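You operate a simulated robot arm through the tools that you are given. There is no shell and no other tool. Be economical: measure what you need, move in short steps, check, and stop when the job is done.

You are at the controls of a simulated two-armed robot. One attempt, no reset.

JOB
Hold the teal drum, click its dial to 3, start the test set.
Fine: grey trim dial to the red dot, range toggle at LO, white rocker on, orange key lit.

Only the result counts: the job must be done as asked and must still hold three seconds after the hand-in. Knocking over, shifting, dropping, spilling or breaking anything else fails it.

ROBOT AND FRAMES
Two 7-joint arms with fingered hands on one trunk, on a base that drives. Base frame: it is fixed to the floor where the robot stands at the start and does not move with it; the origin is under the middle of the robot, x ahead of it, y to its left, z up; the surface under the hand at the start is at about z = 900. Units: mm, degrees, N and s.
The left shoulder is at the start at [12, 162, 1270], the right one opposite. Places, roughly: blue bolt [900, -400, 1500]; can knob [1000, 100, 1000]; cream trim dial [500, -1000, 900]; drum dial [600, -200, 1000]; flask valve [900, -300, 1500]; grey trim dial [500, -900, 900]; orange key [900, -900, 1000]; pull rod [1000, -400, 1100]; range toggle [900, -1000, 1000]; reel crank [900, 100, 1500]; tester slider [1000, -100, 1000]; white rocker [900, -800, 1000]; white trim dial [500, -800, 900]; wing plug [1000, -300, 1000]; yellow lever [900, -200, 1500]. Payload 4 kg a hand.
The TCP of each hand is the grasp point between the finger pads, 36 mm short of the fingertips. In the tool frame z runs along the fingers and y along their closing line. Largest opening 124 mm; the body of the gripper starts 42 mm behind the TCP. The gripper is a hand of 4 fingers: y runs from the thumb to the fingers, the wrist lies at [-15, -99, -189] in the tool frame, and closing takes about 1.5 s.
Orientation is that of the tool frame in the base frame, as a unit quaternion [x, y, z, w]. With the fingers straight down and the wrist toward the robot, the tool's x, y and z point along [0, 1, 0], [1, 0, 0] and [0, 0, -1] of the base frame.

CONTROLS
- The arms move only by the tool apply_moves. It takes "left_targets", "right_targets" or both (then of equal length, played together; a hand with none holds still); each is a list of rows, each a list of 6 numbers: the shift along the base's x, y, z in mm, then the turn, a rotation vector about the base's x, y, z in degrees. In form: [[dx, dy, dz, ax, ay, az], ...]. A call has 1 to 10 rows; each row shifts and turns the commanded pose from where the row before left it. "left_gripper" and "right_gripper" are, for a hand that has rows, the gripper command, from -1 (fully open) to 1 (shut), values between in proportion, set as the call begins (left out, the last holds). A row lasts 0.2 s, in which the tool goes at most 50 mm and 8.6 degrees; a call with a longer step from one row to the next is refused whole, and so is a gripper value outside its range. Where a pose cannot be reached the arm comes as near as it can. A force on the tool above 40 N (or 10 N above the force at the start of the call, whichever is more), or a blocked arm, ends the call early, and 0.2 s more pass. Each finger travels about 45 mm/s and halts on what it meets, pressing with about 32 N; the grip force reading is that of the motor and also rises with nothing between the fingers. The clock runs only during rows and for 0.2 s after the last one: add rows that do not move to give the fingers time. It gives the time, the measured TCP pose, the force on the tool (base axes), the opening and the grip force at its end, in the units of the frame above (readings bear some noise), with the torque about the TCP (base axes, N m) and any sound that the robot's microphone picked up, and new pictures: "show" is both (left out), scene, wrist or none (wrist: the cameras of the hands that moved).
- Cameras (640 x 400 px; columns grow to the right, rows downward): "scene" is now at [79.3, -31.9, 1505.9]; the picture's right is [-0.33, -0.94, 0.00], its down [-0.47, 0.16, -0.87] and it looks along [0.82, -0.29, -0.50] (base axes); focal length 277 px, centre (320, 200). "left" rides on the left gripper at [-75, -86, -123] in its tool frame; the picture's right is [-0.70, -0.34, 0.63], its down [0.64, -0.68, 0.35] and it looks along [0.32, 0.65, 0.69] (tool axes); focal length 275 px, centre (320, 200). "right" rides on the right gripper at [75, -86, -123] in its tool frame; the picture's right is [-0.70, 0.34, -0.63], its down [-0.64, -0.68, 0.35] and it looks along [-0.32, 0.65, 0.69] (tool axes); focal length 275 px, centre (320, 200). There is no depth. A picture from a camera that has moved, and an enlarged one, comes with that camera's place and axes in the base frame and with its lens.
- raise_lower(by): slides the trunk up (or, below 0, down) by that many mm; the arms and the scene camera ride with it, the base frame stays. It gives what a move gives, with no picture.
- base_move(legs): drives the robot by 1 to 6 legs, each [ahead, left, turn to the left] in mm, mm and degrees, along the robot's own axes; the way and the turn of a leg run together, so that a leg with both is an arc; at most 1500 mm and 180 degrees a leg. The arms and the cameras ride along, it lands a little off, and it stops where it bumps. It gives what a move gives, and a new picture of the scene camera.
- curl_fingers(index, middle, ring, thumb_bend, thumb_turn, hand): sets how far each is bent, from 0 (flat) to 1 (curled in); at 0.3 the hand is open as for a grip, at 0.7 the pads meet at the TCP. One left out holds its place. A second passes; each finger stops where it meets its share of the squeeze, and holds until it gets a number again. A gripper value or a shape takes the hand back. It gives what a move gives, with no picture; readings hold the bend of each and the force on the fingers (four entries, about 0 where the hand has none), thumb and palm. thumb_turn goes from beside the hand (0) to across from the fingers (1), as for a grip.
- set_grasp(shape, hand): the hand has 4 fingers and takes this shape, open, in about a second: jaw (thumb against the fingers, like two jaws); tri (thumb and two fingers); tip (a fingertip pinch); poke (one finger out to press); point (the index stretched); flat (the hand flat); cup (the hand cupped); fist (a fist). The gripper value then closes the fingers along that shape, each until it touches; the sizes above hold for jaw. It gives what a move gives, with no picture.
- pan_tilt(pan, tilt): turns the head with the scene camera to pan (to the left, within 86 degrees either way) and tilt (down, from -29 to 69), counted from straight ahead of the robot. It gives what a move gives, and a new picture of the scene camera.
- close_up(camera, box): a new picture of the part [left, top, right, bottom] of that camera's present view, enlarged. No time passes.
- close_job(): hands the job in; it is judged then, once.

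Go step by step. Nothing tells you exact positions but the pictures and the camera data: compare them with the known pose of the tool, close in by small moves and look again before you grip or let go. The budget is 120 turns and 260 pictures, counting those below and the enlarged ones. Unless the task says otherwise, let go and move clear before handing in, and close with one line.

The tools are called after "Emit:" as name(argument=value, ...) on one line, values as JSON. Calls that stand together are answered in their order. apply_moves: Moves the arms, as the interface text tells. Its arguments: {"type":"object","properties":{"left_targets":{"type":"array","items":{"type":"array","items":{"type":"number"}}},"left_gripper":{"type":"number"},"right_targets":{"type":"array","items":{"type":"array","items":{"type":"number"}}},"right_gripper":{"type":"number"},"show":{"type":"string","enum":["both","scene","wrist","none"]}},"required":[]} The other tools are called the same way: raise_lower (by) slides the trunk up or down; set_grasp (shape, hand) gives the hand a shape; curl_fingers (index, middle, ring, thumb_bend, thumb_turn, hand) moves the fingers one by one; base_move (legs) drives the base; pan_tilt (pan, tilt) turns the head that bears the scene camera; close_up (camera, box) takes an enlarged picture of a part of a camera's view; close_job () hands the job in.

At the start:

```text
time_s: 0.0
left_eef_pos: [624.3, -106.7, 1353.4]
left_tcp_rot: [0.707, 0.707, 0.001, 0.0]
left_wrist_force: [-0.1, -0.4, 0.4]
left_moment: [0.04, 0.02, 0.01]
left_opening: 123.4
left_grasp_force: 0.0
left_shape: jaw
left_bend: [0.3, 0.3, 0.3, 0.3, 0.98]
left_finger forces: [0.1, 0.1, 0.1, 0.1, 0.0, 0.1]
right_eef_pos: [516.8, -715.9, 1304.0]
right_tcp_rot: [0.707, 0.707, 0.0, 0.0]
right_wrist_force: [-0.6, 0.4, -0.2]
right_moment: [-0.01, -0.01, -0.01]
right_opening: 123.5
right_grasp_force: 0.1
right_shape: jaw
right_bend: [0.3, 0.3, 0.3, 0.3, 0.98]
right_finger forces: [0.0, 0.0, 0.1, 0.0, 0.0, 0.0]
trunk travel left (down, up): [-425.0, 53.0]
robot x, y, heading: [-0.8, 1.1, 0.3]
head pan, tilt: [-19.5, 29.3]
```

scene: 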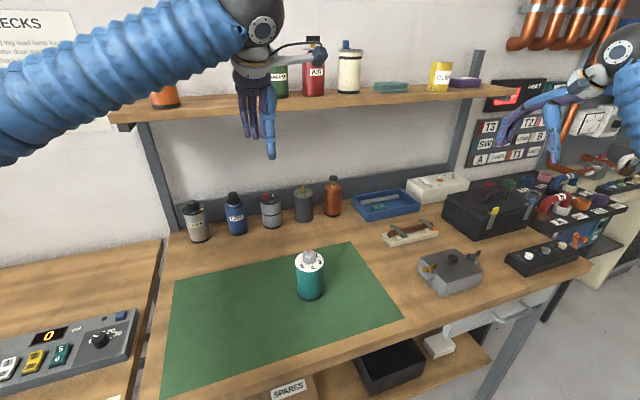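
right: 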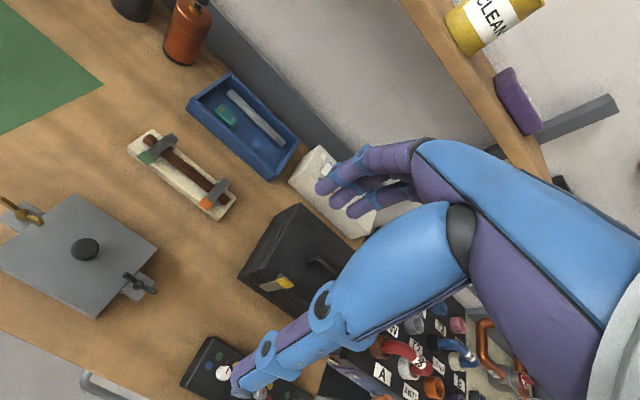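
left: 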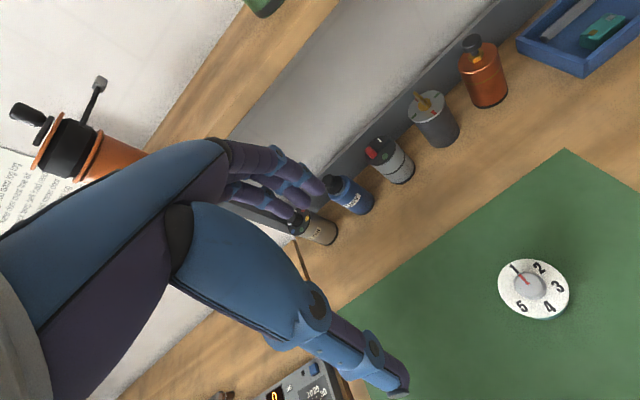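

The teal drum with its numbered dial stands on the green mat, and the test set is at the right. First I look closer at both.

Emit:
close_up(camera="left", box=[460, 220, 620, 350])

Emit:
close_up(camera="scene", box=[270, 230, 350, 310])

Emit:
pan_tilt(pan=-50, tilt=30)

```text
3.08 times, centred on (540, 285) of left
camera zoom: at [536.8, -182.3, 1475.2], right [-0.34, -0.7, -0.63], down [-0.68, 0.64, -0.35], along [0.65, 0.32, -0.69], focal length 847 px, centre (-357, -62)
```

zoom: 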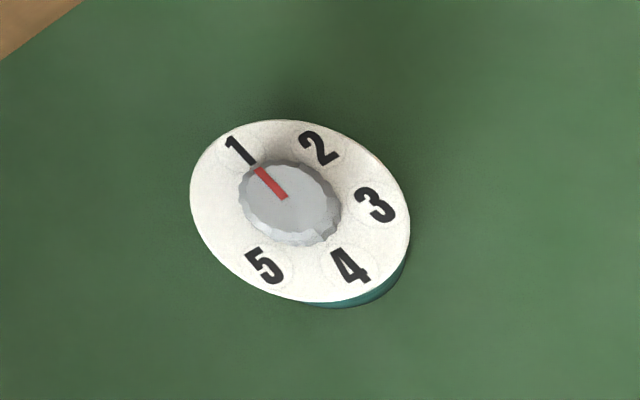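

```text
5.00 times, centred on (310, 270) of scene
camera zoom: at [79.3, -31.9, 1505.9], right [-0.33, -0.94, 0.0], down [-0.47, 0.16, -0.87], along [0.82, -0.29, -0.5], focal length 1385 px, centre (370, -150)
```

zoom: 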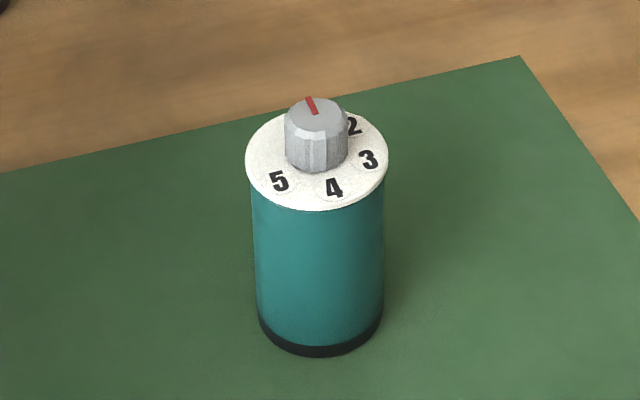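

```text
time_s: 0.9
left_eef_pos: [622.4, -107.8, 1352.1]
left_tcp_rot: [0.707, 0.707, 0.0, 0.0]
left_wrist_force: [0.5, -0.2, -0.2]
left_moment: [-0.02, 0.0, -0.01]
left_opening: 123.4
left_grasp_force: 0.1
left_shape: jaw
left_bend: [0.3, 0.3, 0.3, 0.3, 0.98]
left_finger forces: [0.0, 0.0, 0.0, 0.0, 0.1, 0.0]
right_eef_pos: [516.4, -716.0, 1304.5]
right_tcp_rot: [0.707, 0.707, 0.001, -0.001]
right_wrist_force: [-0.2, -0.1, -0.6]
right_moment: [-0.01, 0.02, -0.02]
right_opening: 123.6
right_grasp_force: 0.0
right_shape: jaw
right_bend: [0.3, 0.3, 0.3, 0.3, 0.98]
right_finger forces: [0.0, 0.0, 0.0, 0.0, 0.0, 0.1]
trunk travel left (down, up): [-425.0, 53.0]
robot x, y, heading: [-2.1, 1.0, 0.1]
head pan, tilt: [-50.0, 30.0]
camera scene: at [52.0, -70.8, 1505.0], right [-0.77, -0.64, 0.01], down [-0.33, 0.38, -0.86], along [0.55, -0.66, -0.5], focal length 277 px, centre (320, 200)
```

scene: 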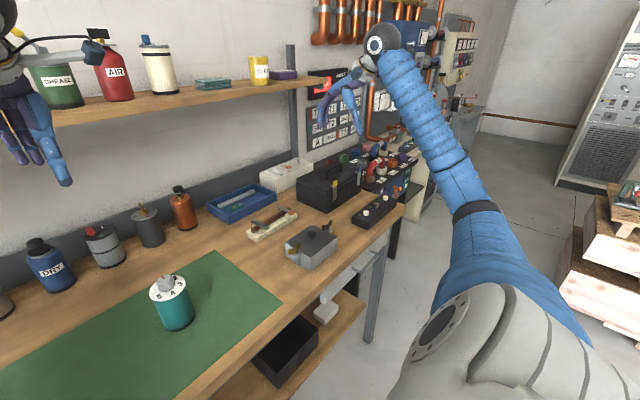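

The drum's knob is at about [597, -187, 1044], on a body about 68 mm wide, with the pointer at 1 and 60° between clicks. I'll bring the left hand in level from the left to hold the body.

Emit:
apply_moves(left_targets=[[-2.5, 14, -25, -8.4, 0, 0], [-2.5, 14, -25, -8.4, 0, 0], [-2.5, 14, -25, -8.4, 0, 0], [-2.5, 14, -25, -8.4, 0, 0], [-2.5, 14, -25, -8.4, 0, 0], [-2.5, 14, -25, -8.4, 0, 0], [-2.5, 14, -25, -8.4, 0, 0], [-2.5, 14, -25, -8.4, 0, 0], [-2.5, 14, -25, -8.4, 0, 0], [-2.5, 14, -25, -8.4, 0, 0]], show="none")

Emit:
apply_moves(left_targets=[[0, 0, -30, -6, 0, 0], [0, 0, -30, 0, 0, 0], [0, 0, -30, 0, 0, 0], [0, 0, -20, 0, 0, 0], [0, 0, -15, 0, 0, 0], [0, 0, 0, 0, 0, 0]], show="none")

Emit:
pan_tilt(pan=-10, tilt=40)

```text
time_s: 3.1
left_eef_pos: [597.0, 33.8, 1103.7]
left_tcp_rot: [0.525, 0.524, -0.474, 0.474]
left_wrist_force: [0.7, -0.5, 0.3]
left_moment: [-0.02, 0.0, 0.04]
left_opening: 123.9
left_grasp_force: 0.2
left_shape: jaw
left_bend: [0.3, 0.3, 0.3, 0.3, 0.98]
left_finger forces: [0.0, 0.1, 0.1, 0.1, 0.0, 0.0]
right_eef_pos: [515.7, -715.3, 1304.8]
right_tcp_rot: [0.707, 0.707, 0.0, 0.001]
right_wrist_force: [-0.4, 0.3, -1.2]
right_moment: [0.03, -0.05, -0.02]
right_opening: 123.5
right_grasp_force: 0.1
right_shape: jaw
right_bend: [0.3, 0.3, 0.3, 0.3, 0.98]
right_finger forces: [0.0, 0.0, 0.0, 0.0, 0.1, 0.1]
trunk travel left (down, up): [-425.0, 53.0]
robot x, y, heading: [-1.5, 0.7, -0.1]
head pan, tilt: [-50.0, 30.0]
```

```text
time_s: 4.5
left_eef_pos: [598.1, 31.6, 976.9]
left_tcp_rot: [0.5, 0.499, -0.5, 0.501]
left_wrist_force: [0.2, -0.4, 0.3]
left_moment: [0.0, -0.02, -0.01]
left_opening: 123.7
left_grasp_force: 0.0
left_shape: jaw
left_bend: [0.3, 0.3, 0.3, 0.3, 0.98]
left_finger forces: [0.0, 0.0, 0.0, 0.1, 0.1, 0.0]
right_eef_pos: [516.4, -715.7, 1304.0]
right_tcp_rot: [0.707, 0.707, -0.001, 0.0]
right_wrist_force: [-0.3, -0.7, 0.0]
right_moment: [-0.02, -0.01, -0.01]
right_opening: 123.5
right_grasp_force: 0.1
right_shape: jaw
right_bend: [0.3, 0.3, 0.3, 0.3, 0.98]
right_finger forces: [0.1, 0.0, 0.1, 0.0, 0.1, 0.1]
trunk travel left (down, up): [-425.0, 53.0]
robot x, y, heading: [-1.5, 1.8, 0.1]
head pan, tilt: [-50.0, 30.0]
```

```text
time_s: 5.6
left_eef_pos: [597.9, 33.6, 978.5]
left_tcp_rot: [-0.5, -0.5, 0.5, -0.5]
left_wrist_force: [-1.2, -0.2, -0.5]
left_moment: [-0.03, 0.01, -0.02]
left_opening: 123.6
left_grasp_force: 0.0
left_shape: jaw
left_bend: [0.3, 0.3, 0.3, 0.3, 0.98]
left_finger forces: [0.1, 0.0, 0.0, 0.0, 0.0, 0.0]
right_eef_pos: [516.8, -716.4, 1304.6]
right_tcp_rot: [0.707, 0.708, -0.001, 0.0]
right_wrist_force: [-0.3, 0.6, -0.6]
right_moment: [0.01, -0.01, 0.02]
right_opening: 123.5
right_grasp_force: 0.0
right_shape: jaw
right_bend: [0.3, 0.3, 0.3, 0.3, 0.98]
right_finger forces: [0.1, 0.0, 0.0, 0.1, 0.1, 0.1]
trunk travel left (down, up): [-425.0, 53.0]
robot x, y, heading: [-0.2, -0.6, 0.1]
head pan, tilt: [-10.0, 40.0]
camera scene: at [77.3, -16.3, 1489.5], right [-0.17, -0.98, 0.0], down [-0.64, 0.11, -0.76], along [0.75, -0.13, -0.65], focal length 277 px, centre (320, 200)
```

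scene: 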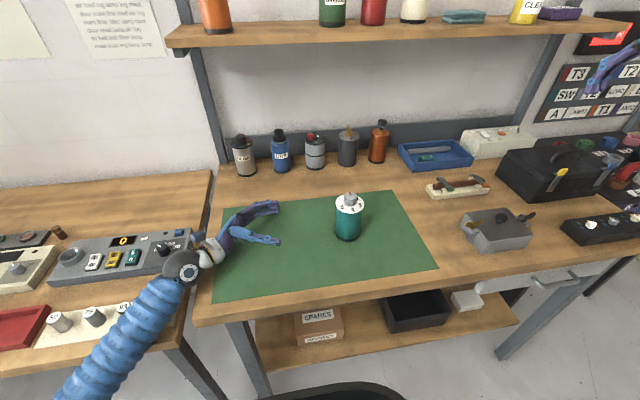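

The left hand is level at the left of the drum. I slide it in so that the drum sits between thumb and fingers, and check before closing.

Emit:
apply_moves(left_targets=[[0, -30, -8, 0, 0, 0], [0, -30, -5, 0, 0, 0], [-1, -30, 0, 0, 0, 0], [-1, -30, 0, 0, 0, 0], [0, -30, 0, 0, 0, 0], [0, -25, 0, 0, 0, 0], [0, -20, 0, 0, 0, 0], [0, 0, 0, 0, 0, 0]], show="both")

Emit:
close_up(camera="scene", box=[250, 160, 410, 260])

```text
time_s: 7.6
left_eef_pos: [622.0, 42.7, 997.9]
left_tcp_rot: [0.461, 0.53, -0.434, 0.564]
left_wrist_force: [0.9, 0.6, -0.5]
left_moment: [-0.02, -0.01, -0.02]
left_opening: 123.5
left_grasp_force: 0.1
left_shape: jaw
left_bend: [0.3, 0.3, 0.3, 0.3, 0.98]
left_finger forces: [0.1, 0.1, 0.0, 0.0, 0.1, 0.0]
right_eef_pos: [618.2, -543.5, 1306.5]
right_tcp_rot: [0.646, 0.763, 0.004, 0.003]
right_wrist_force: [0.1, -0.8, -0.3]
right_moment: [0.06, -0.07, 0.0]
right_opening: 123.9
right_grasp_force: 0.1
right_shape: jaw
right_bend: [0.3, 0.3, 0.3, 0.3, 0.98]
right_finger forces: [0.0, 0.0, 0.1, 0.0, 0.0, 0.0]
trunk travel left (down, up): [-425.0, 53.0]
robot x, y, heading: [-2.5, 79.7, 9.5]
head pan, tilt: [-10.0, 40.0]
stopped in row 8 (left hand): the arm was blocked; the commanded pose is now the measured one
camera scene: at [68.8, 74.1, 1486.7], right [-0.01, -1.0, 0.0], down [-0.64, 0.0, -0.77], along [0.77, -0.01, -0.64], focal length 277 px, centre (320, 200)
camera left: at [508.5, 145.0, 1066.7], right [-0.25, -0.69, 0.68], down [-0.56, -0.47, -0.68], along [0.79, -0.55, -0.27], focal length 275 px, centre (320, 200)
```

scene: 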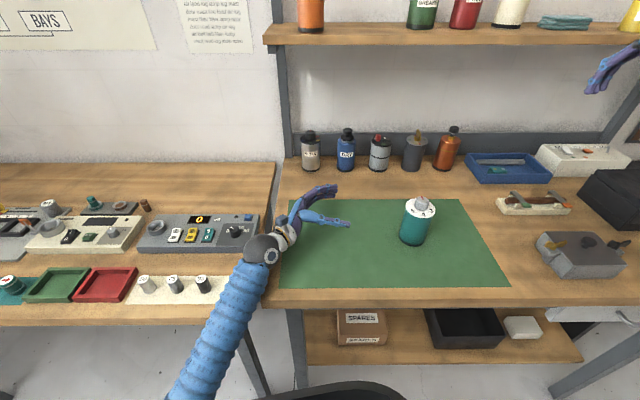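
left: 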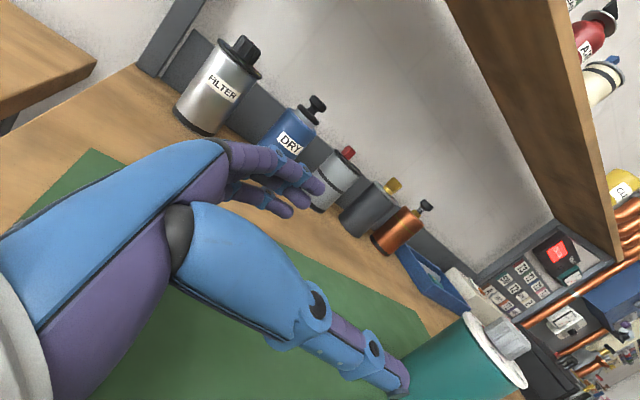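

```text
4.00 times, centred on (330, 210) of scene
camera zoom: at [68.8, 74.1, 1486.7], right [-0.01, -1.0, 0.0], down [-0.64, 0.0, -0.77], along [0.77, -0.01, -0.64], focal length 1108 px, centre (280, 160)
```

zoom: 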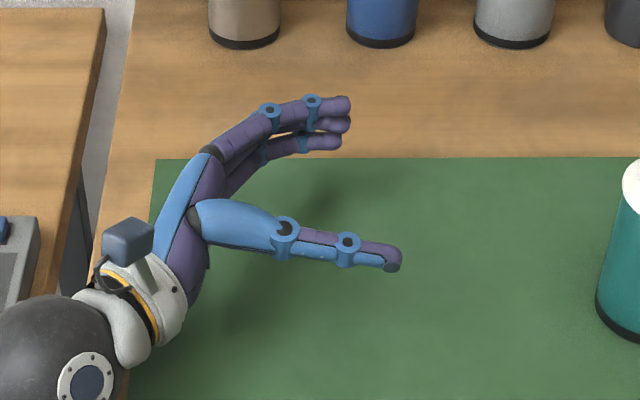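

The forearm hangs low, met the bench edge and pushed the base round. I raise the hand first, then back the robot off so that the arm comes in straighter and higher.

Emit:
apply_moves(left_targets=[[0, 5, 25, 0, 0, 0], [0, 5, 25, 0, 0, 0], [0, 5, 30, 0, 0, 0], [0, 0, 30, 0, 0, 0], [0, 0, 30, 0, 0, 0], [0, 0, 30, 0, 0, 0], [0, 0, 30, 0, 0, 0], [0, 0, 30, 0, 0, 0], [0, 0, 0, 0, 0, 0]], show="scene")

Emit:
raise_lower(by=50)

```text
time_s: 9.6
left_eef_pos: [628.5, 42.4, 1223.1]
left_tcp_rot: [0.46, 0.531, -0.443, 0.556]
left_wrist_force: [-0.5, -0.6, 1.3]
left_moment: [-0.03, 0.01, 0.0]
left_opening: 123.7
left_grasp_force: 0.1
left_shape: jaw
left_bend: [0.3, 0.3, 0.3, 0.3, 0.98]
left_finger forces: [0.0, 0.1, 0.0, 0.0, 0.0, 0.1]
right_eef_pos: [627.1, -549.2, 1305.9]
right_tcp_rot: [0.649, 0.761, 0.0, 0.001]
right_wrist_force: [0.1, 0.0, 0.2]
right_moment: [0.01, -0.03, 0.03]
right_opening: 123.6
right_grasp_force: 0.1
right_shape: jaw
right_bend: [0.3, 0.3, 0.3, 0.3, 0.98]
right_finger forces: [0.1, 0.0, 0.1, 0.0, 0.0, 0.0]
trunk travel left (down, up): [-425.0, 53.0]
robot x, y, heading: [6.0, 77.6, 8.9]
head pan, tilt: [-10.0, 40.0]
camera scene: at [82.8, 72.6, 1489.4], right [-0.01, -1.0, 0.0], down [-0.65, 0.01, -0.76], along [0.76, -0.01, -0.65], focal length 277 px, centre (320, 200)
```

scene: 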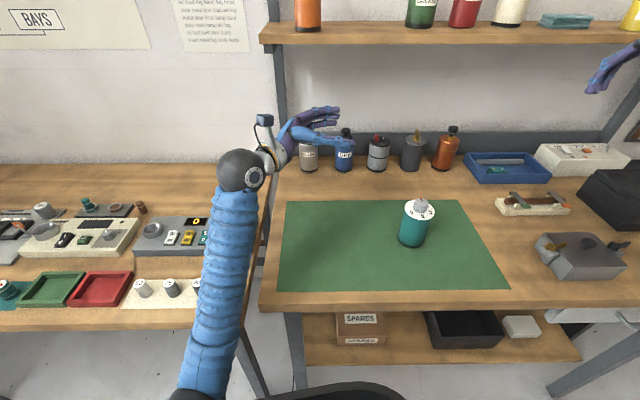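

```text
time_s: 10.5
left_eef_pos: [631.7, 42.5, 1272.2]
left_tcp_rot: [0.462, 0.531, -0.443, 0.556]
left_wrist_force: [-0.6, -0.9, -0.5]
left_moment: [0.01, 0.0, -0.03]
left_opening: 123.8
left_grasp_force: 0.0
left_shape: jaw
left_bend: [0.3, 0.3, 0.3, 0.3, 0.98]
left_finger forces: [0.0, 0.0, 0.0, 0.0, 0.0, 0.0]
right_eef_pos: [627.7, -547.9, 1355.7]
right_tcp_rot: [0.648, 0.761, 0.0, 0.0]
right_wrist_force: [0.8, -0.4, -0.3]
right_moment: [0.03, 0.0, 0.02]
right_opening: 124.2
right_grasp_force: 0.1
right_shape: jaw
right_bend: [0.3, 0.3, 0.3, 0.3, 0.98]
right_finger forces: [0.1, 0.0, 0.1, 0.1, 0.0, 0.0]
trunk travel left (down, up): [-475.0, 3.0]
robot x, y, heading: [5.2, 76.9, 8.8]
head pan, tilt: [-10.0, 40.0]
```

The drum and its neighbours stand as before. I square the robot up, back it off and centre it on the drum.

Emit:
base_move(legs=[[-60, 0, -8.8], [-165, 0, 0], [0, -225, 0]])

```text
time_s: 13.9
left_eef_pos: [394.3, -289.0, 1271.5]
left_tcp_rot: [0.502, 0.493, -0.486, 0.519]
left_wrist_force: [-0.3, -0.4, 0.4]
left_moment: [0.01, -0.01, 0.0]
left_opening: 123.7
left_grasp_force: 0.1
left_shape: jaw
left_bend: [0.3, 0.3, 0.3, 0.3, 0.98]
left_finger forces: [0.0, 0.0, 0.0, 0.0, 0.0, 0.0]
right_eef_pos: [298.2, -871.0, 1354.5]
right_tcp_rot: [0.707, 0.708, 0.0, 0.0]
right_wrist_force: [0.1, -0.4, 0.1]
right_moment: [0.02, 0.03, 0.0]
right_opening: 124.2
right_grasp_force: 0.0
right_shape: jaw
right_bend: [0.3, 0.3, 0.3, 0.3, 0.98]
right_finger forces: [0.1, 0.0, 0.1, 0.0, 0.0, 0.0]
trunk travel left (down, up): [-475.0, 3.0]
robot x, y, heading: [-217.8, -152.8, 0.3]
head pan, tilt: [-10.0, 40.0]
camera scene: at [-144.9, -172.3, 1539.4], right [-0.17, -0.99, 0.0], down [-0.63, 0.11, -0.77], along [0.75, -0.13, -0.64], focal length 277 px, centre (320, 200)
```

scene: 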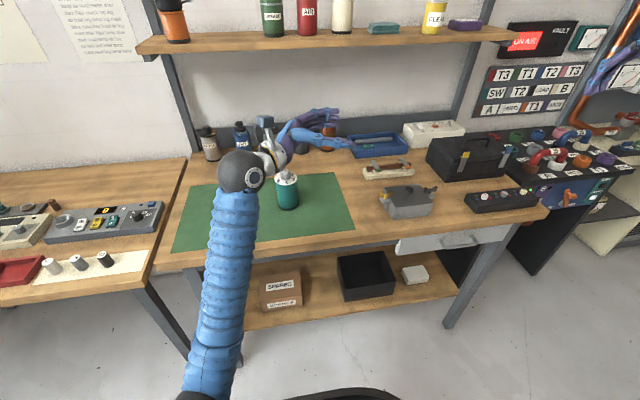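

Squared up at [-218, -153]. I take the left hand round to the left of the drum, above the mat.

Emit:
apply_moves(left_targets=[[25, 40, -10, 0, 0, 0], [25, 40, -10, 0, 0, 0], [25, 40, -10, 0, 0, 0], [25, 40, -10, 0, 0, 0], [25, 40, -10, 0, 0, 0], [25, 40, -10, 0, 0, 0], [25, 40, -10, 0, 0, 0], [28, 40, -10, 0, 0, 0], [0, 0, -20, 0, 0, 0], [0, 0, 0, 0, 0, 0]], show="none")

Emit:
apply_moves(left_targets=[[0, 0, -35, 0, 0, 0], [0, 0, -35, 0, 0, 0], [0, 0, -35, 0, 0, 0], [0, 0, -35, 0, 0, 0], [0, 0, -20, 0, 0, 0], [0, 0, 0, 0, 0, 0]], show="scene")

```text
time_s: 16.1
left_eef_pos: [593.9, 32.3, 1172.8]
left_tcp_rot: [0.501, 0.493, -0.486, 0.52]
left_wrist_force: [0.7, -0.7, 0.8]
left_moment: [0.03, 0.02, 0.0]
left_opening: 123.5
left_grasp_force: 0.0
left_shape: jaw
left_bend: [0.3, 0.3, 0.3, 0.3, 0.98]
left_finger forces: [0.0, 0.1, 0.0, 0.0, 0.0, 0.1]
right_eef_pos: [298.4, -869.5, 1354.6]
right_tcp_rot: [0.707, 0.707, 0.0, 0.002]
right_wrist_force: [-0.5, -0.1, 0.3]
right_moment: [0.02, 0.0, 0.04]
right_opening: 124.0
right_grasp_force: 0.0
right_shape: jaw
right_bend: [0.3, 0.3, 0.3, 0.3, 0.98]
right_finger forces: [0.0, 0.0, 0.0, 0.1, 0.0, 0.0]
trunk travel left (down, up): [-475.0, 3.0]
robot x, y, heading: [-215.4, -154.9, 0.1]
head pan, tilt: [-10.0, 40.0]
```

```text
time_s: 17.5
left_eef_pos: [596.6, 33.1, 1011.7]
left_tcp_rot: [0.501, 0.492, -0.486, 0.52]
left_wrist_force: [0.1, -0.8, -1.0]
left_moment: [0.01, 0.0, 0.01]
left_opening: 123.9
left_grasp_force: 0.1
left_shape: jaw
left_bend: [0.3, 0.3, 0.3, 0.3, 0.98]
left_finger forces: [0.0, 0.0, 0.0, 0.1, 0.1, 0.0]
right_eef_pos: [297.4, -869.8, 1355.0]
right_tcp_rot: [0.706, 0.708, 0.001, 0.002]
right_wrist_force: [-0.3, 0.1, 0.2]
right_moment: [0.02, -0.01, 0.02]
right_opening: 123.8
right_grasp_force: 0.0
right_shape: jaw
right_bend: [0.3, 0.3, 0.3, 0.3, 0.98]
right_finger forces: [0.1, 0.1, 0.0, 0.1, 0.1, 0.1]
trunk travel left (down, up): [-475.0, 3.0]
robot x, y, heading: [-220.8, -155.0, 0.1]
head pan, tilt: [-10.0, 40.0]
camera scene: at [-145.1, -171.2, 1539.4], right [-0.17, -0.99, 0.0], down [-0.63, 0.11, -0.77], along [0.75, -0.13, -0.64], focal length 277 px, centre (320, 200)
```

scene: 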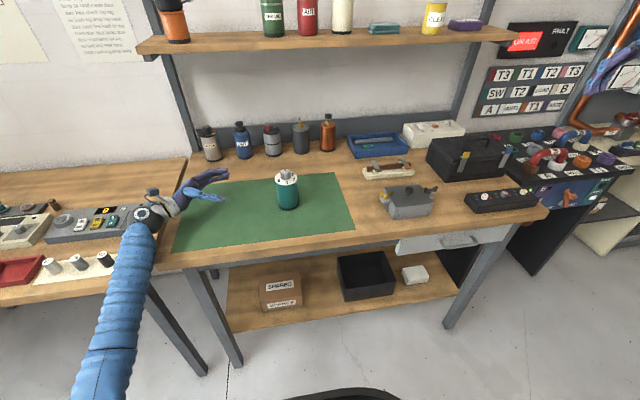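

The forearm now lies about level, just above bench height. I slide the hand in at this height with the drum between thumb and fingers, then lower it.

Emit:
apply_moves(left_targets=[[0, -35, 0, 0, 0, 0], [0, -35, 0, 0, 0, 0], [0, -35, 0, 0, 0, 0], [0, -30, 0, 0, 0, 0], [0, -25, 0, 0, 0, 0], [0, 0, 0, 0, 0, 0]], show="both")

```text
time_s: 18.9
left_eef_pos: [597.4, -126.6, 1012.2]
left_tcp_rot: [0.501, 0.493, -0.486, 0.52]
left_wrist_force: [0.0, -0.5, 0.4]
left_moment: [0.01, -0.01, -0.04]
left_opening: 124.2
left_grasp_force: 0.1
left_shape: jaw
left_bend: [0.3, 0.3, 0.3, 0.3, 0.98]
left_finger forces: [0.1, 0.0, 0.1, 0.0, 0.1, 0.0]
right_eef_pos: [297.7, -870.2, 1355.8]
right_tcp_rot: [0.707, 0.708, 0.0, 0.002]
right_wrist_force: [-0.2, -0.4, 0.4]
right_moment: [0.01, 0.01, -0.02]
right_opening: 124.3
right_grasp_force: 0.0
right_shape: jaw
right_bend: [0.3, 0.3, 0.3, 0.3, 0.98]
right_finger forces: [0.0, 0.0, 0.1, 0.1, 0.0, 0.0]
trunk travel left (down, up): [-475.0, 3.0]
robot x, y, heading: [-221.1, -159.3, 0.3]
head pan, tilt: [-10.0, 40.0]
camera scene: at [-145.1, -171.0, 1539.4], right [-0.17, -0.99, 0.0], down [-0.63, 0.11, -0.77], along [0.75, -0.13, -0.64], focal length 277 px, centre (320, 200)
camera left: at [504.3, -5.7, 1081.9], right [-0.35, -0.64, 0.69], down [-0.64, -0.37, -0.67], along [0.68, -0.68, -0.28], focal length 275 px, centre (320, 200)
```

scene: 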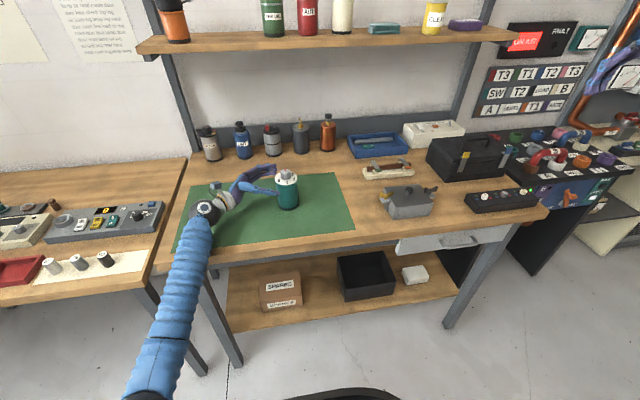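
left: 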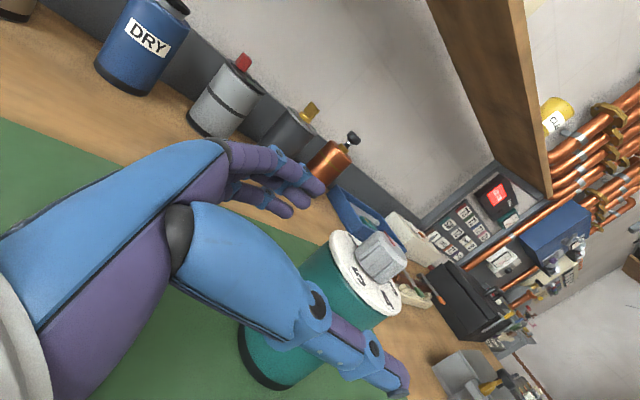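

The forearm cleared the bench edge, and the drum is coming between thumb and fingers. I finish sliding in and lower to mid-body height.

Emit:
apply_moves(left_targets=[[0, -20, 0, 0, 0, 0], [0, -20, 0, 0, 0, 0], [0, -10, -10, 0, 0, 0], [0, 0, -15, 0, 0, 0], [0, 0, -12, 0, 0, 0], [0, 0, 0, 0, 0, 0]], show="both")

Emit:
close_up(camera="scene", box=[190, 130, 350, 230])

```text
time_s: 20.3
left_eef_pos: [596.2, -175.4, 996.1]
left_tcp_rot: [0.508, 0.486, -0.478, 0.527]
left_wrist_force: [-0.2, -0.1, 0.4]
left_moment: [0.01, 0.0, 0.0]
left_opening: 123.6
left_grasp_force: 0.1
left_shape: jaw
left_bend: [0.3, 0.3, 0.3, 0.3, 0.98]
left_finger forces: [0.0, 0.1, 0.1, 0.0, 0.1, 0.0]
right_eef_pos: [292.4, -871.2, 1359.0]
right_tcp_rot: [0.706, 0.708, 0.002, 0.002]
right_wrist_force: [0.0, 0.5, -0.4]
right_moment: [-0.02, 0.01, -0.01]
right_opening: 123.8
right_grasp_force: 0.1
right_shape: jaw
right_bend: [0.3, 0.3, 0.3, 0.3, 0.98]
right_finger forces: [0.1, 0.0, 0.0, 0.1, 0.0, 0.0]
trunk travel left (down, up): [-475.0, 3.0]
robot x, y, heading: [-216.0, -157.0, -0.2]
head pan, tilt: [-10.0, 40.0]
camera scene: at [-152.9, -171.6, 1540.6], right [-0.17, -0.99, 0.0], down [-0.63, 0.11, -0.77], along [0.76, -0.13, -0.64], focal length 277 px, centre (320, 200)
camera left: at [501.6, -54.0, 1064.0], right [-0.37, -0.64, 0.68], down [-0.62, -0.37, -0.69], along [0.69, -0.68, -0.26], focal length 275 px, centre (320, 200)
```

scene: 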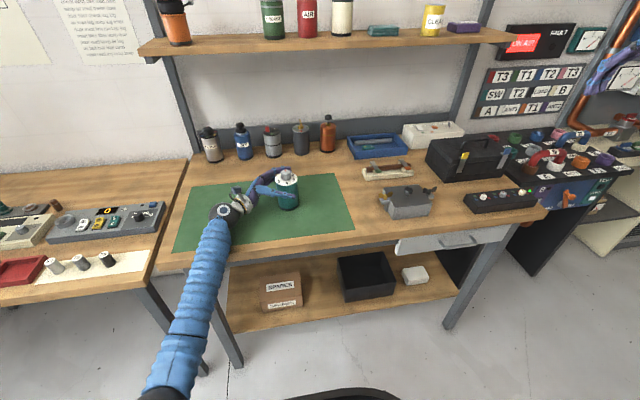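
left: 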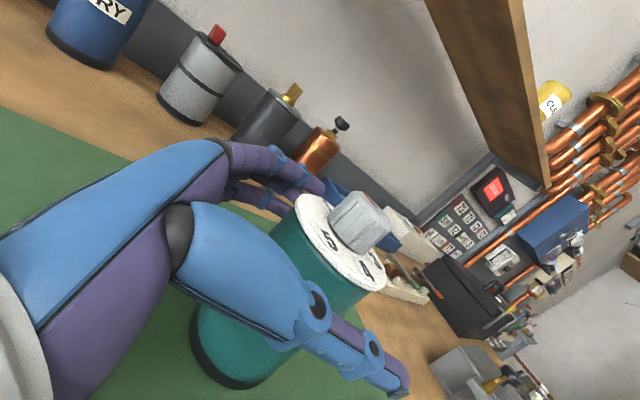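

```text
4.00 times, centred on (270, 180) of scene
camera zoom: at [-152.9, -171.6, 1540.6], right [-0.17, -0.99, 0.0], down [-0.63, 0.11, -0.77], along [0.76, -0.13, -0.64], focal length 1108 px, centre (520, 280)
```

zoom: 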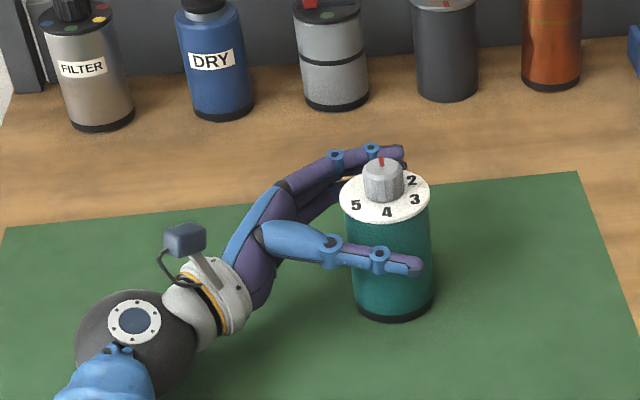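

The forearm is just resting on the bench edge and rocking the robot. I lift, tilt the wrist up 16° and then lower, so that the fingers come well below the dial plate.

Emit:
apply_moves(left_targets=[[0, 0, 10, 0, 0, 0], [0, 0, 10, 8, 0, 0], [0, 0, 0, 8, 0, 0], [0, 0, -10, 0, 0, 0], [0, 0, -10, 0, 0, 0], [0, 0, -10, 0, 0, 0], [0, 0, -10, 0, 0, 0], [0, 0, 0, 0, 0, 0]], show="both")

Emit:
close_up(camera="scene", box=[190, 130, 350, 230])

```text
time_s: 22.1
left_eef_pos: [598.1, -178.5, 954.7]
left_tcp_rot: [0.569, 0.557, -0.412, 0.444]
left_wrist_force: [0.5, 0.1, -0.4]
left_moment: [0.06, -0.01, -0.05]
left_opening: 123.7
left_grasp_force: 0.0
left_shape: jaw
left_bend: [0.3, 0.3, 0.3, 0.3, 0.98]
left_finger forces: [0.0, 0.0, 0.0, 0.0, 0.0, 0.1]
right_eef_pos: [297.6, -870.4, 1355.8]
right_tcp_rot: [0.707, 0.708, 0.001, 0.002]
right_wrist_force: [0.0, -0.2, 0.6]
right_moment: [0.01, 0.01, 0.0]
right_opening: 124.0
right_grasp_force: 0.0
right_shape: jaw
right_bend: [0.3, 0.3, 0.3, 0.3, 0.98]
right_finger forces: [0.1, 0.0, 0.1, 0.1, 0.0, 0.0]
trunk travel left (down, up): [-475.0, 3.0]
robot x, y, heading: [-223.0, -156.2, 0.3]
head pan, tilt: [-10.0, 40.0]
camera scene: at [-145.3, -171.3, 1539.4], right [-0.17, -0.99, 0.0], down [-0.63, 0.11, -0.77], along [0.75, -0.13, -0.64], focal length 277 px, centre (320, 200)
camera left: at [505.2, -80.2, 1054.9], right [-0.35, -0.8, 0.49], down [-0.64, -0.17, -0.75], along [0.68, -0.57, -0.46], focal length 275 px, centre (320, 200)
```

scene: 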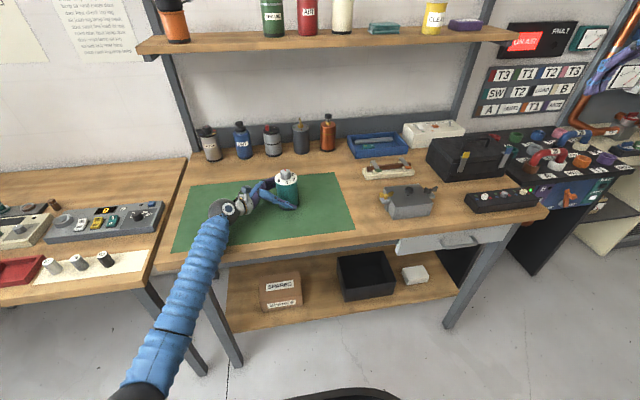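
left: 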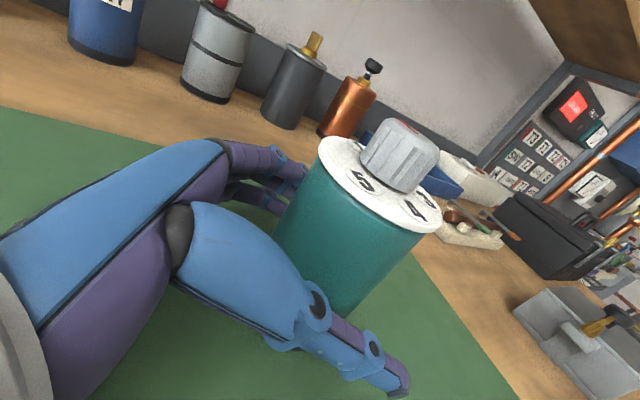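

```text
4.00 times, centred on (270, 180) of scene
camera zoom: at [-145.3, -171.3, 1539.4], right [-0.17, -0.99, 0.0], down [-0.63, 0.11, -0.77], along [0.75, -0.13, -0.64], focal length 1108 px, centre (520, 280)
```

zoom: 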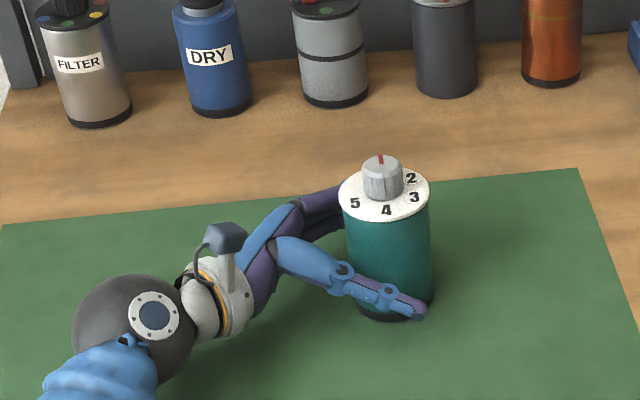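

The hand is free and well placed round the body. I raise it a touch and close.

Emit:
apply_moves(left_targets=[[0, 0, 6, 0, 0, 0], [0, 0, 0, 0, 0, 0]], show="none")

Emit:
apply_moves(left_targets=[[0, 0, 0, 0, 0, 0], [0, 0, 0, 0, 0, 0], [0, 0, 0, 0, 0, 0], [0, 0, 0, 0, 0, 0], [0, 0, 0, 0, 0, 0], [0, 0, 0, 0, 0, 0], [0, 0, 0, 0, 0, 0], [0, 0, 0, 0, 0, 0]], left_gripper=1, show="wrist")

Emit:
close_up(camera="scene", box=[190, 130, 350, 230])

```text
time_s: 22.7
left_eef_pos: [597.6, -178.4, 959.4]
left_tcp_rot: [0.569, 0.557, -0.412, 0.444]
left_wrist_force: [0.4, -0.2, 0.4]
left_moment: [-0.05, -0.03, -0.01]
left_opening: 124.0
left_grasp_force: 0.0
left_shape: jaw
left_bend: [0.3, 0.3, 0.3, 0.3, 0.98]
left_finger forces: [0.0, 0.1, 0.0, 0.0, 0.0, 0.1]
right_eef_pos: [298.4, -870.0, 1354.6]
right_tcp_rot: [0.706, 0.708, -0.001, 0.002]
right_wrist_force: [0.0, 0.5, 0.3]
right_moment: [0.0, 0.01, -0.02]
right_opening: 123.8
right_grasp_force: 0.1
right_shape: jaw
right_bend: [0.3, 0.3, 0.3, 0.3, 0.98]
right_finger forces: [0.0, 0.0, 0.0, 0.1, 0.0, 0.0]
trunk travel left (down, up): [-475.0, 3.0]
robot x, y, heading: [-219.9, -155.3, -0.1]
head pan, tilt: [-10.0, 40.0]
```

```text
time_s: 24.5
left_eef_pos: [597.5, -178.1, 961.2]
left_tcp_rot: [0.569, 0.556, -0.412, 0.445]
left_wrist_force: [-1.4, 0.3, 0.3]
left_moment: [-0.01, -0.1, 0.0]
left_opening: 81.1
left_grasp_force: 32.1
left_shape: jaw
left_bend: [0.39, 0.41, 0.39, 0.5, 0.99]
left_finger forces: [19.3, 9.9, 5.0, 0.0, 35.8, 0.1]
right_eef_pos: [297.9, -870.0, 1355.5]
right_tcp_rot: [0.707, 0.707, 0.001, 0.002]
right_wrist_force: [-0.1, 0.6, 0.3]
right_moment: [0.02, -0.01, 0.0]
right_opening: 124.0
right_grasp_force: 0.0
right_shape: jaw
right_bend: [0.3, 0.3, 0.3, 0.3, 0.98]
right_finger forces: [0.0, 0.1, 0.1, 0.0, 0.0, 0.0]
trunk travel left (down, up): [-475.0, 3.0]
robot x, y, heading: [-220.8, -156.6, 0.1]
head pan, tilt: [-10.0, 40.0]
camera left: at [504.7, -80.2, 1061.2], right [-0.35, -0.8, 0.49], down [-0.64, -0.17, -0.75], along [0.68, -0.57, -0.46], focal length 275 px, centre (320, 200)
```

left: 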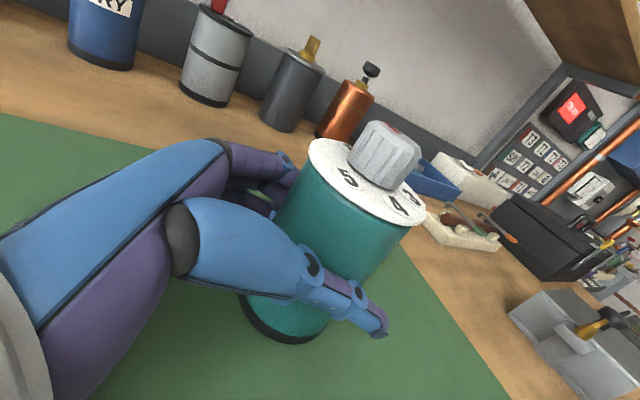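

```text
4.00 times, centred on (270, 180) of scene
camera zoom: at [-145.2, -171.4, 1539.4], right [-0.17, -0.99, 0.0], down [-0.63, 0.11, -0.77], along [0.75, -0.13, -0.64], focal length 1108 px, centre (520, 280)
```

zoom: 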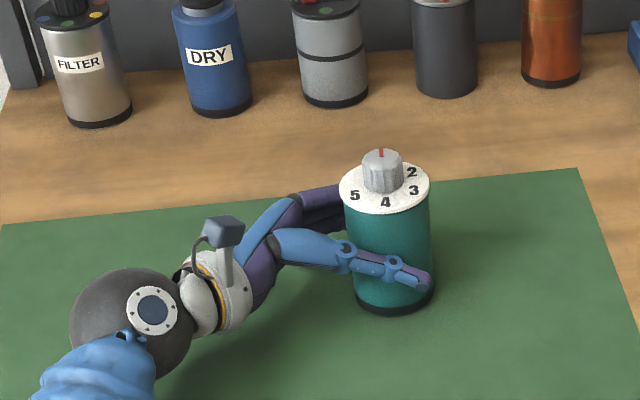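

The drum is held firmly, all three fingers and the thumb bearing on it. Now the right hand goes above the knob, pre-turned by +80° so that it has room to turn clockwise.

Emit:
apply_moves(right_targets=[[19, 42.5, -11, 0, 0, 5], [19, 42.5, -11, 0, 0, 5], [19, 42.5, -11, 0, 0, 5], [19, 42.5, -11, 0, 0, 5], [19, 42.5, -11, 0, 0, 5], [19, 42.5, -11, 0, 0, 5], [19, 42.5, -11, 0, 0, 5], [19, 42.5, -11, 0, 0, 5]], show="none")

Emit:
apply_moves(right_targets=[[19, 42.5, -11, 0, 0, 5], [19, 42.5, -11, 0, 0, 5], [19, 42.5, -11, 0, 0, 5], [19, 42.5, -11, 0, 0, 5], [19, 42.5, -11, 0, 0, 5], [19, 42.5, -11, 0, 0, 5], [19, 42.5, -11, 0, 0, 5], [19, 42.5, -11, 0, 0, 5], [0, 0, 0, 0, 0, 0]], show="both")

```text
time_s: 26.3
left_eef_pos: [597.6, -177.9, 960.4]
left_tcp_rot: [0.569, 0.556, -0.413, 0.444]
left_wrist_force: [-0.1, 0.4, 2.5]
left_moment: [-0.03, -0.1, -0.02]
left_opening: 80.9
left_grasp_force: 31.8
left_shape: jaw
left_bend: [0.39, 0.41, 0.39, 0.5, 0.98]
left_finger forces: [19.5, 9.6, 4.5, 0.1, 35.0, 0.0]
right_eef_pos: [452.4, -528.6, 1267.1]
right_tcp_rot: [0.422, 0.907, -0.001, 0.0]
right_wrist_force: [0.6, 0.4, -0.1]
right_moment: [0.01, 0.01, 0.0]
right_opening: 123.8
right_grasp_force: 0.0
right_shape: jaw
right_bend: [0.3, 0.3, 0.3, 0.3, 0.98]
right_finger forces: [0.0, 0.0, 0.1, 0.1, 0.0, 0.0]
trunk travel left (down, up): [-475.0, 3.0]
robot x, y, heading: [-218.4, -155.0, 0.1]
head pan, tilt: [-10.0, 40.0]
```

```text
time_s: 28.3
left_eef_pos: [596.5, -178.8, 960.9]
left_tcp_rot: [0.568, 0.556, -0.412, 0.446]
left_wrist_force: [-0.6, 0.4, 1.1]
left_moment: [-0.01, -0.11, 0.01]
left_opening: 81.2
left_grasp_force: 32.0
left_shape: jaw
left_bend: [0.39, 0.41, 0.39, 0.5, 0.99]
left_finger forces: [19.6, 10.1, 4.6, 0.1, 35.0, 0.1]
right_eef_pos: [604.0, -191.3, 1179.0]
right_tcp_rot: [0.086, 0.996, 0.001, 0.001]
right_wrist_force: [0.0, 0.0, -0.1]
right_moment: [0.0, 0.04, 0.01]
right_opening: 123.9
right_grasp_force: 0.1
right_shape: jaw
right_bend: [0.3, 0.3, 0.3, 0.3, 0.98]
right_finger forces: [0.1, 0.1, 0.1, 0.0, 0.0, 0.1]
trunk travel left (down, up): [-475.0, 3.0]
robot x, y, heading: [-219.0, -159.1, 0.3]
head pan, tilt: [-10.0, 40.0]
camera scene: at [-145.4, -172.6, 1539.4], right [-0.17, -0.99, 0.0], down [-0.63, 0.11, -0.77], along [0.75, -0.13, -0.64], focal length 277 px, centre (320, 200)
camera right: at [513.8, -264.0, 1303.1], right [0.74, 0.21, 0.64], down [0.52, -0.78, -0.35], along [0.42, 0.59, -0.69], focal length 275 px, centre (320, 200)
```

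scene: 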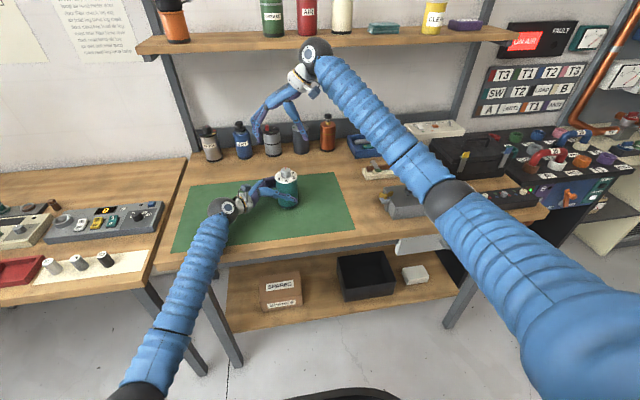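
right: 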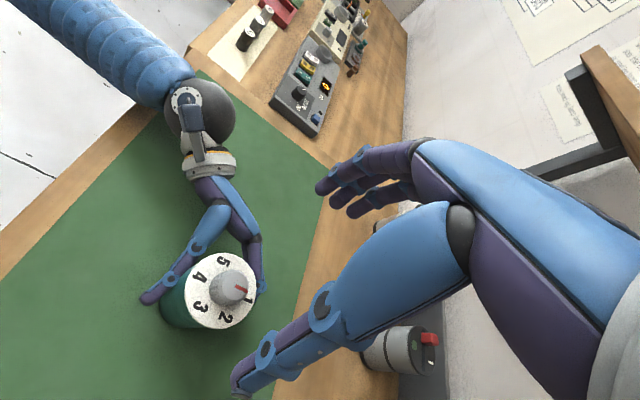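

The knob shows at about [602, -193]. I zoom in for a sharper fix.

Emit:
close_up(camera="right", box=[150, 235, 290, 335])

Emit:
close_up(camera="scene", box=[260, 150, 320, 220])

```text
4.00 times, centred on (220, 285) of right
camera zoom: at [513.8, -264.0, 1303.1], right [0.74, 0.21, 0.64], down [0.52, -0.78, -0.35], along [0.42, 0.59, -0.69], focal length 1101 px, centre (720, -140)
```

zoom: 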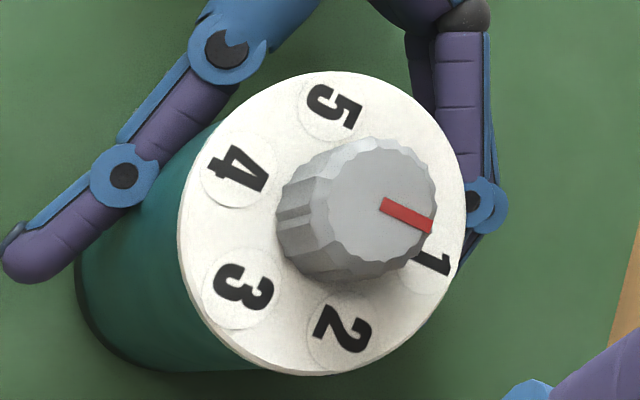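

```text
5.71 times, centred on (290, 185) of scene
camera zoom: at [-145.4, -172.6, 1539.4], right [-0.17, -0.99, 0.0], down [-0.63, 0.11, -0.77], along [0.75, -0.13, -0.64], focal length 1582 px, centre (491, 286)
```

zoom: 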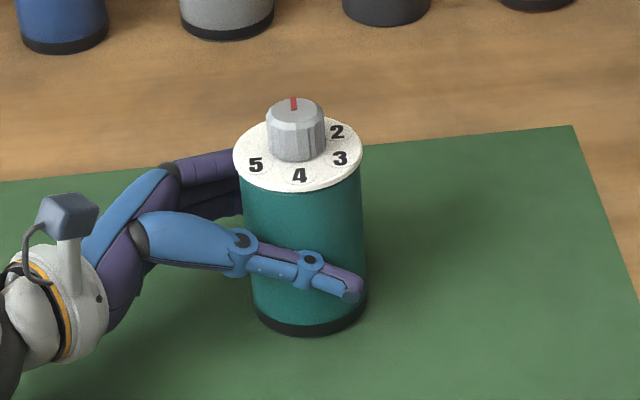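

The knob centre is at [604.5, -192, 1044] and the plate at z≈1012. I narrow the right hand and come down part of the way to look.

Emit:
apply_moves(right_targets=[[0, 0, -20, 0, 0, 0], [0, 0, -20, 0, 0, 0], [0, 0, -20, 0, 0, 0], [0, 0, -15, 0, 0, 0], [0, 0, -15, 0, 0, 0], [0, 0, 0, 0, 0, 0]], right_gripper=0.0, show="both")

Emit:
close_up(camera="scene", box=[230, 100, 350, 220])

```text
time_s: 29.7
left_eef_pos: [597.0, -177.1, 960.9]
left_tcp_rot: [0.569, 0.556, -0.412, 0.444]
left_wrist_force: [0.1, 0.1, 2.0]
left_moment: [0.0, -0.14, -0.04]
left_opening: 81.1
left_grasp_force: 31.8
left_shape: jaw
left_bend: [0.39, 0.41, 0.39, 0.5, 0.99]
left_finger forces: [19.5, 9.9, 4.6, 0.1, 35.1, 0.0]
right_eef_pos: [602.4, -190.3, 1088.7]
right_tcp_rot: [0.086, 0.996, 0.001, 0.001]
right_wrist_force: [-0.3, -0.3, 0.8]
right_moment: [0.01, -0.02, -0.03]
right_opening: 62.3
right_grasp_force: 0.1
right_shape: jaw
right_bend: [0.42, 0.45, 0.44, 0.56, 1.0]
right_finger forces: [0.0, 0.0, 0.1, 0.1, 0.0, 0.0]
trunk travel left (down, up): [-475.0, 3.0]
robot x, y, heading: [-222.9, -154.7, 0.1]
head pan, tilt: [-10.0, 40.0]
camera scene: at [-145.0, -171.0, 1539.4], right [-0.17, -0.99, 0.0], down [-0.63, 0.11, -0.77], along [0.75, -0.13, -0.64], focal length 277 px, centre (320, 200)
camera right: at [512.7, -263.3, 1212.5], right [0.74, 0.21, 0.63], down [0.52, -0.78, -0.35], along [0.42, 0.59, -0.69], focal length 275 px, centre (320, 200)
```

scene: 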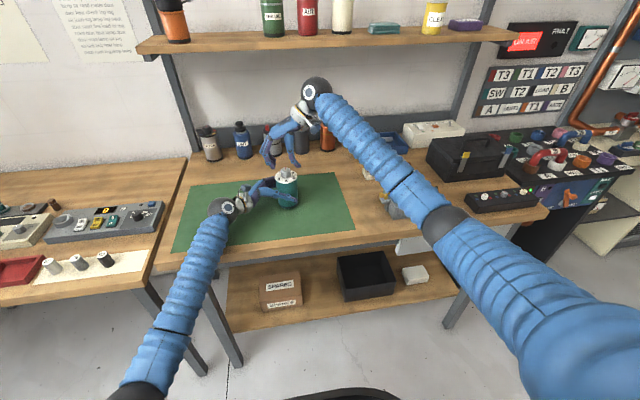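
right: 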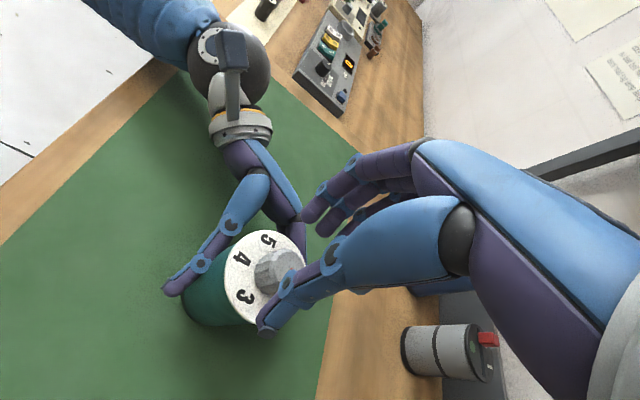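

```text
3.33 times, centred on (290, 160) of scene
camera zoom: at [-145.0, -171.0, 1539.4], right [-0.17, -0.99, 0.0], down [-0.63, 0.11, -0.77], along [0.75, -0.13, -0.64], focal length 923 px, centre (420, 333)
```

zoom: 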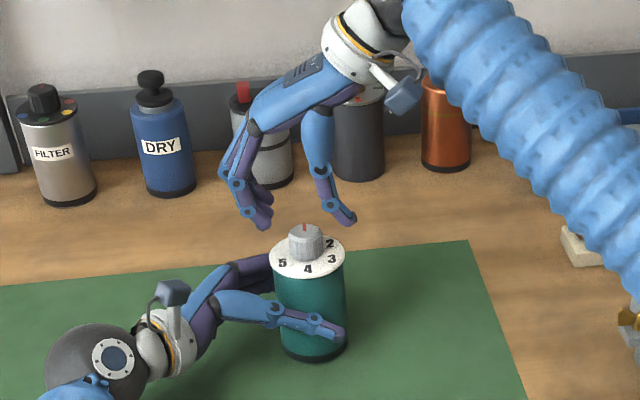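

The thumb and fingers straddle the knob. I come down to just above the plate and look before closing.

Emit:
apply_moves(right_targets=[[1, -1, -12, 0, 0, 0], [1, -1, -12, 0, 0, 0], [0, 0, -10, 0, 0, 0], [0, 0, 0, 0, 0, 0]], show="wrist")

Emit:
close_up(camera="scene", box=[240, 130, 320, 220])

Emit:
close_up(camera="left", box=[240, 60, 480, 260])

```text
time_s: 30.7
left_eef_pos: [597.6, -177.2, 960.1]
left_tcp_rot: [0.569, 0.556, -0.413, 0.444]
left_wrist_force: [-0.2, -0.4, 0.8]
left_moment: [-0.02, -0.16, 0.0]
left_opening: 81.1
left_grasp_force: 31.9
left_shape: jaw
left_bend: [0.39, 0.41, 0.39, 0.5, 0.99]
left_finger forces: [19.5, 9.9, 4.7, 0.1, 34.8, 0.0]
right_eef_pos: [604.4, -193.5, 1054.7]
right_tcp_rot: [0.086, 0.996, 0.0, 0.001]
right_wrist_force: [0.5, 0.5, -0.3]
right_moment: [0.0, 0.0, 0.03]
right_opening: 62.2
right_grasp_force: 0.1
right_shape: jaw
right_bend: [0.42, 0.45, 0.44, 0.56, 1.0]
right_finger forces: [0.0, 0.0, 0.1, 0.1, 0.0, 0.1]
trunk travel left (down, up): [-475.0, 3.0]
robot x, y, heading: [-222.0, -156.3, 0.1]
head pan, tilt: [-10.0, 40.0]
camera right: at [514.1, -265.7, 1178.2], right [0.74, 0.21, 0.63], down [0.52, -0.78, -0.35], along [0.42, 0.59, -0.69], focal length 275 px, centre (320, 200)
```

right: 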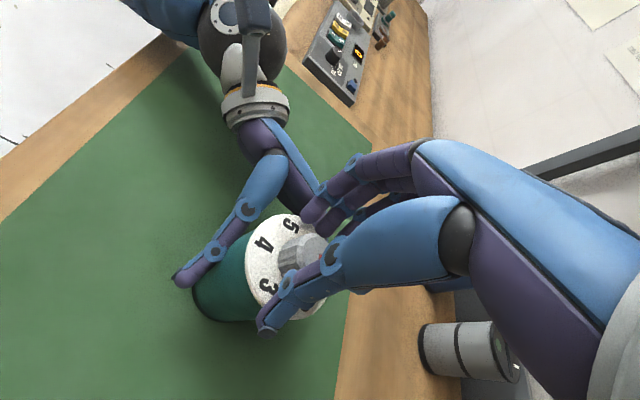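

```text
4.44 times, centred on (280, 175) of scene
camera zoom: at [-145.0, -170.9, 1539.4], right [-0.17, -0.99, 0.0], down [-0.63, 0.11, -0.77], along [0.75, -0.13, -0.64], focal length 1231 px, centre (498, 311)
```

zoom: 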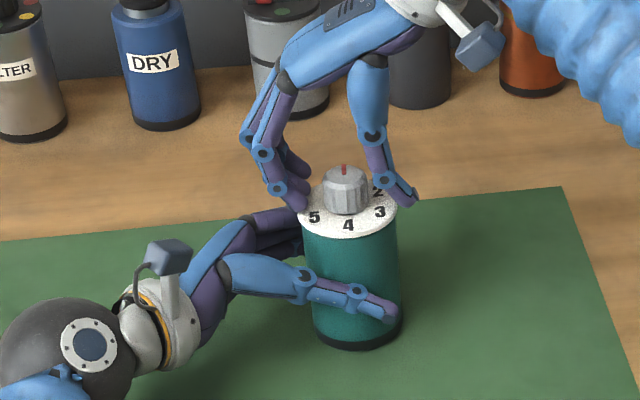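

```text
2.00 times, centred on (360, 160) of left
camera zoom: at [504.9, -79.9, 1061.0], right [-0.35, -0.8, 0.49], down [-0.64, -0.17, -0.75], along [0.68, -0.57, -0.46], focal length 551 px, centre (240, 280)
```

zoom: 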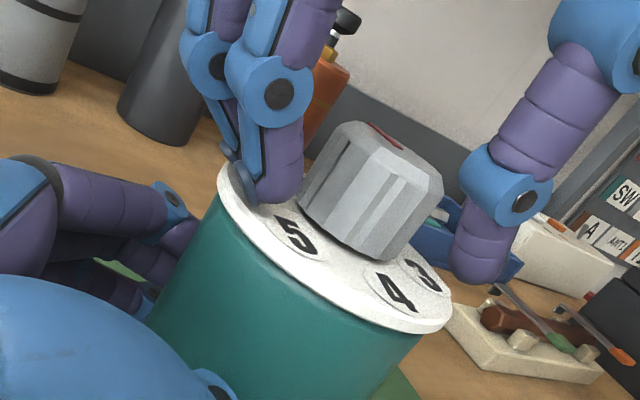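

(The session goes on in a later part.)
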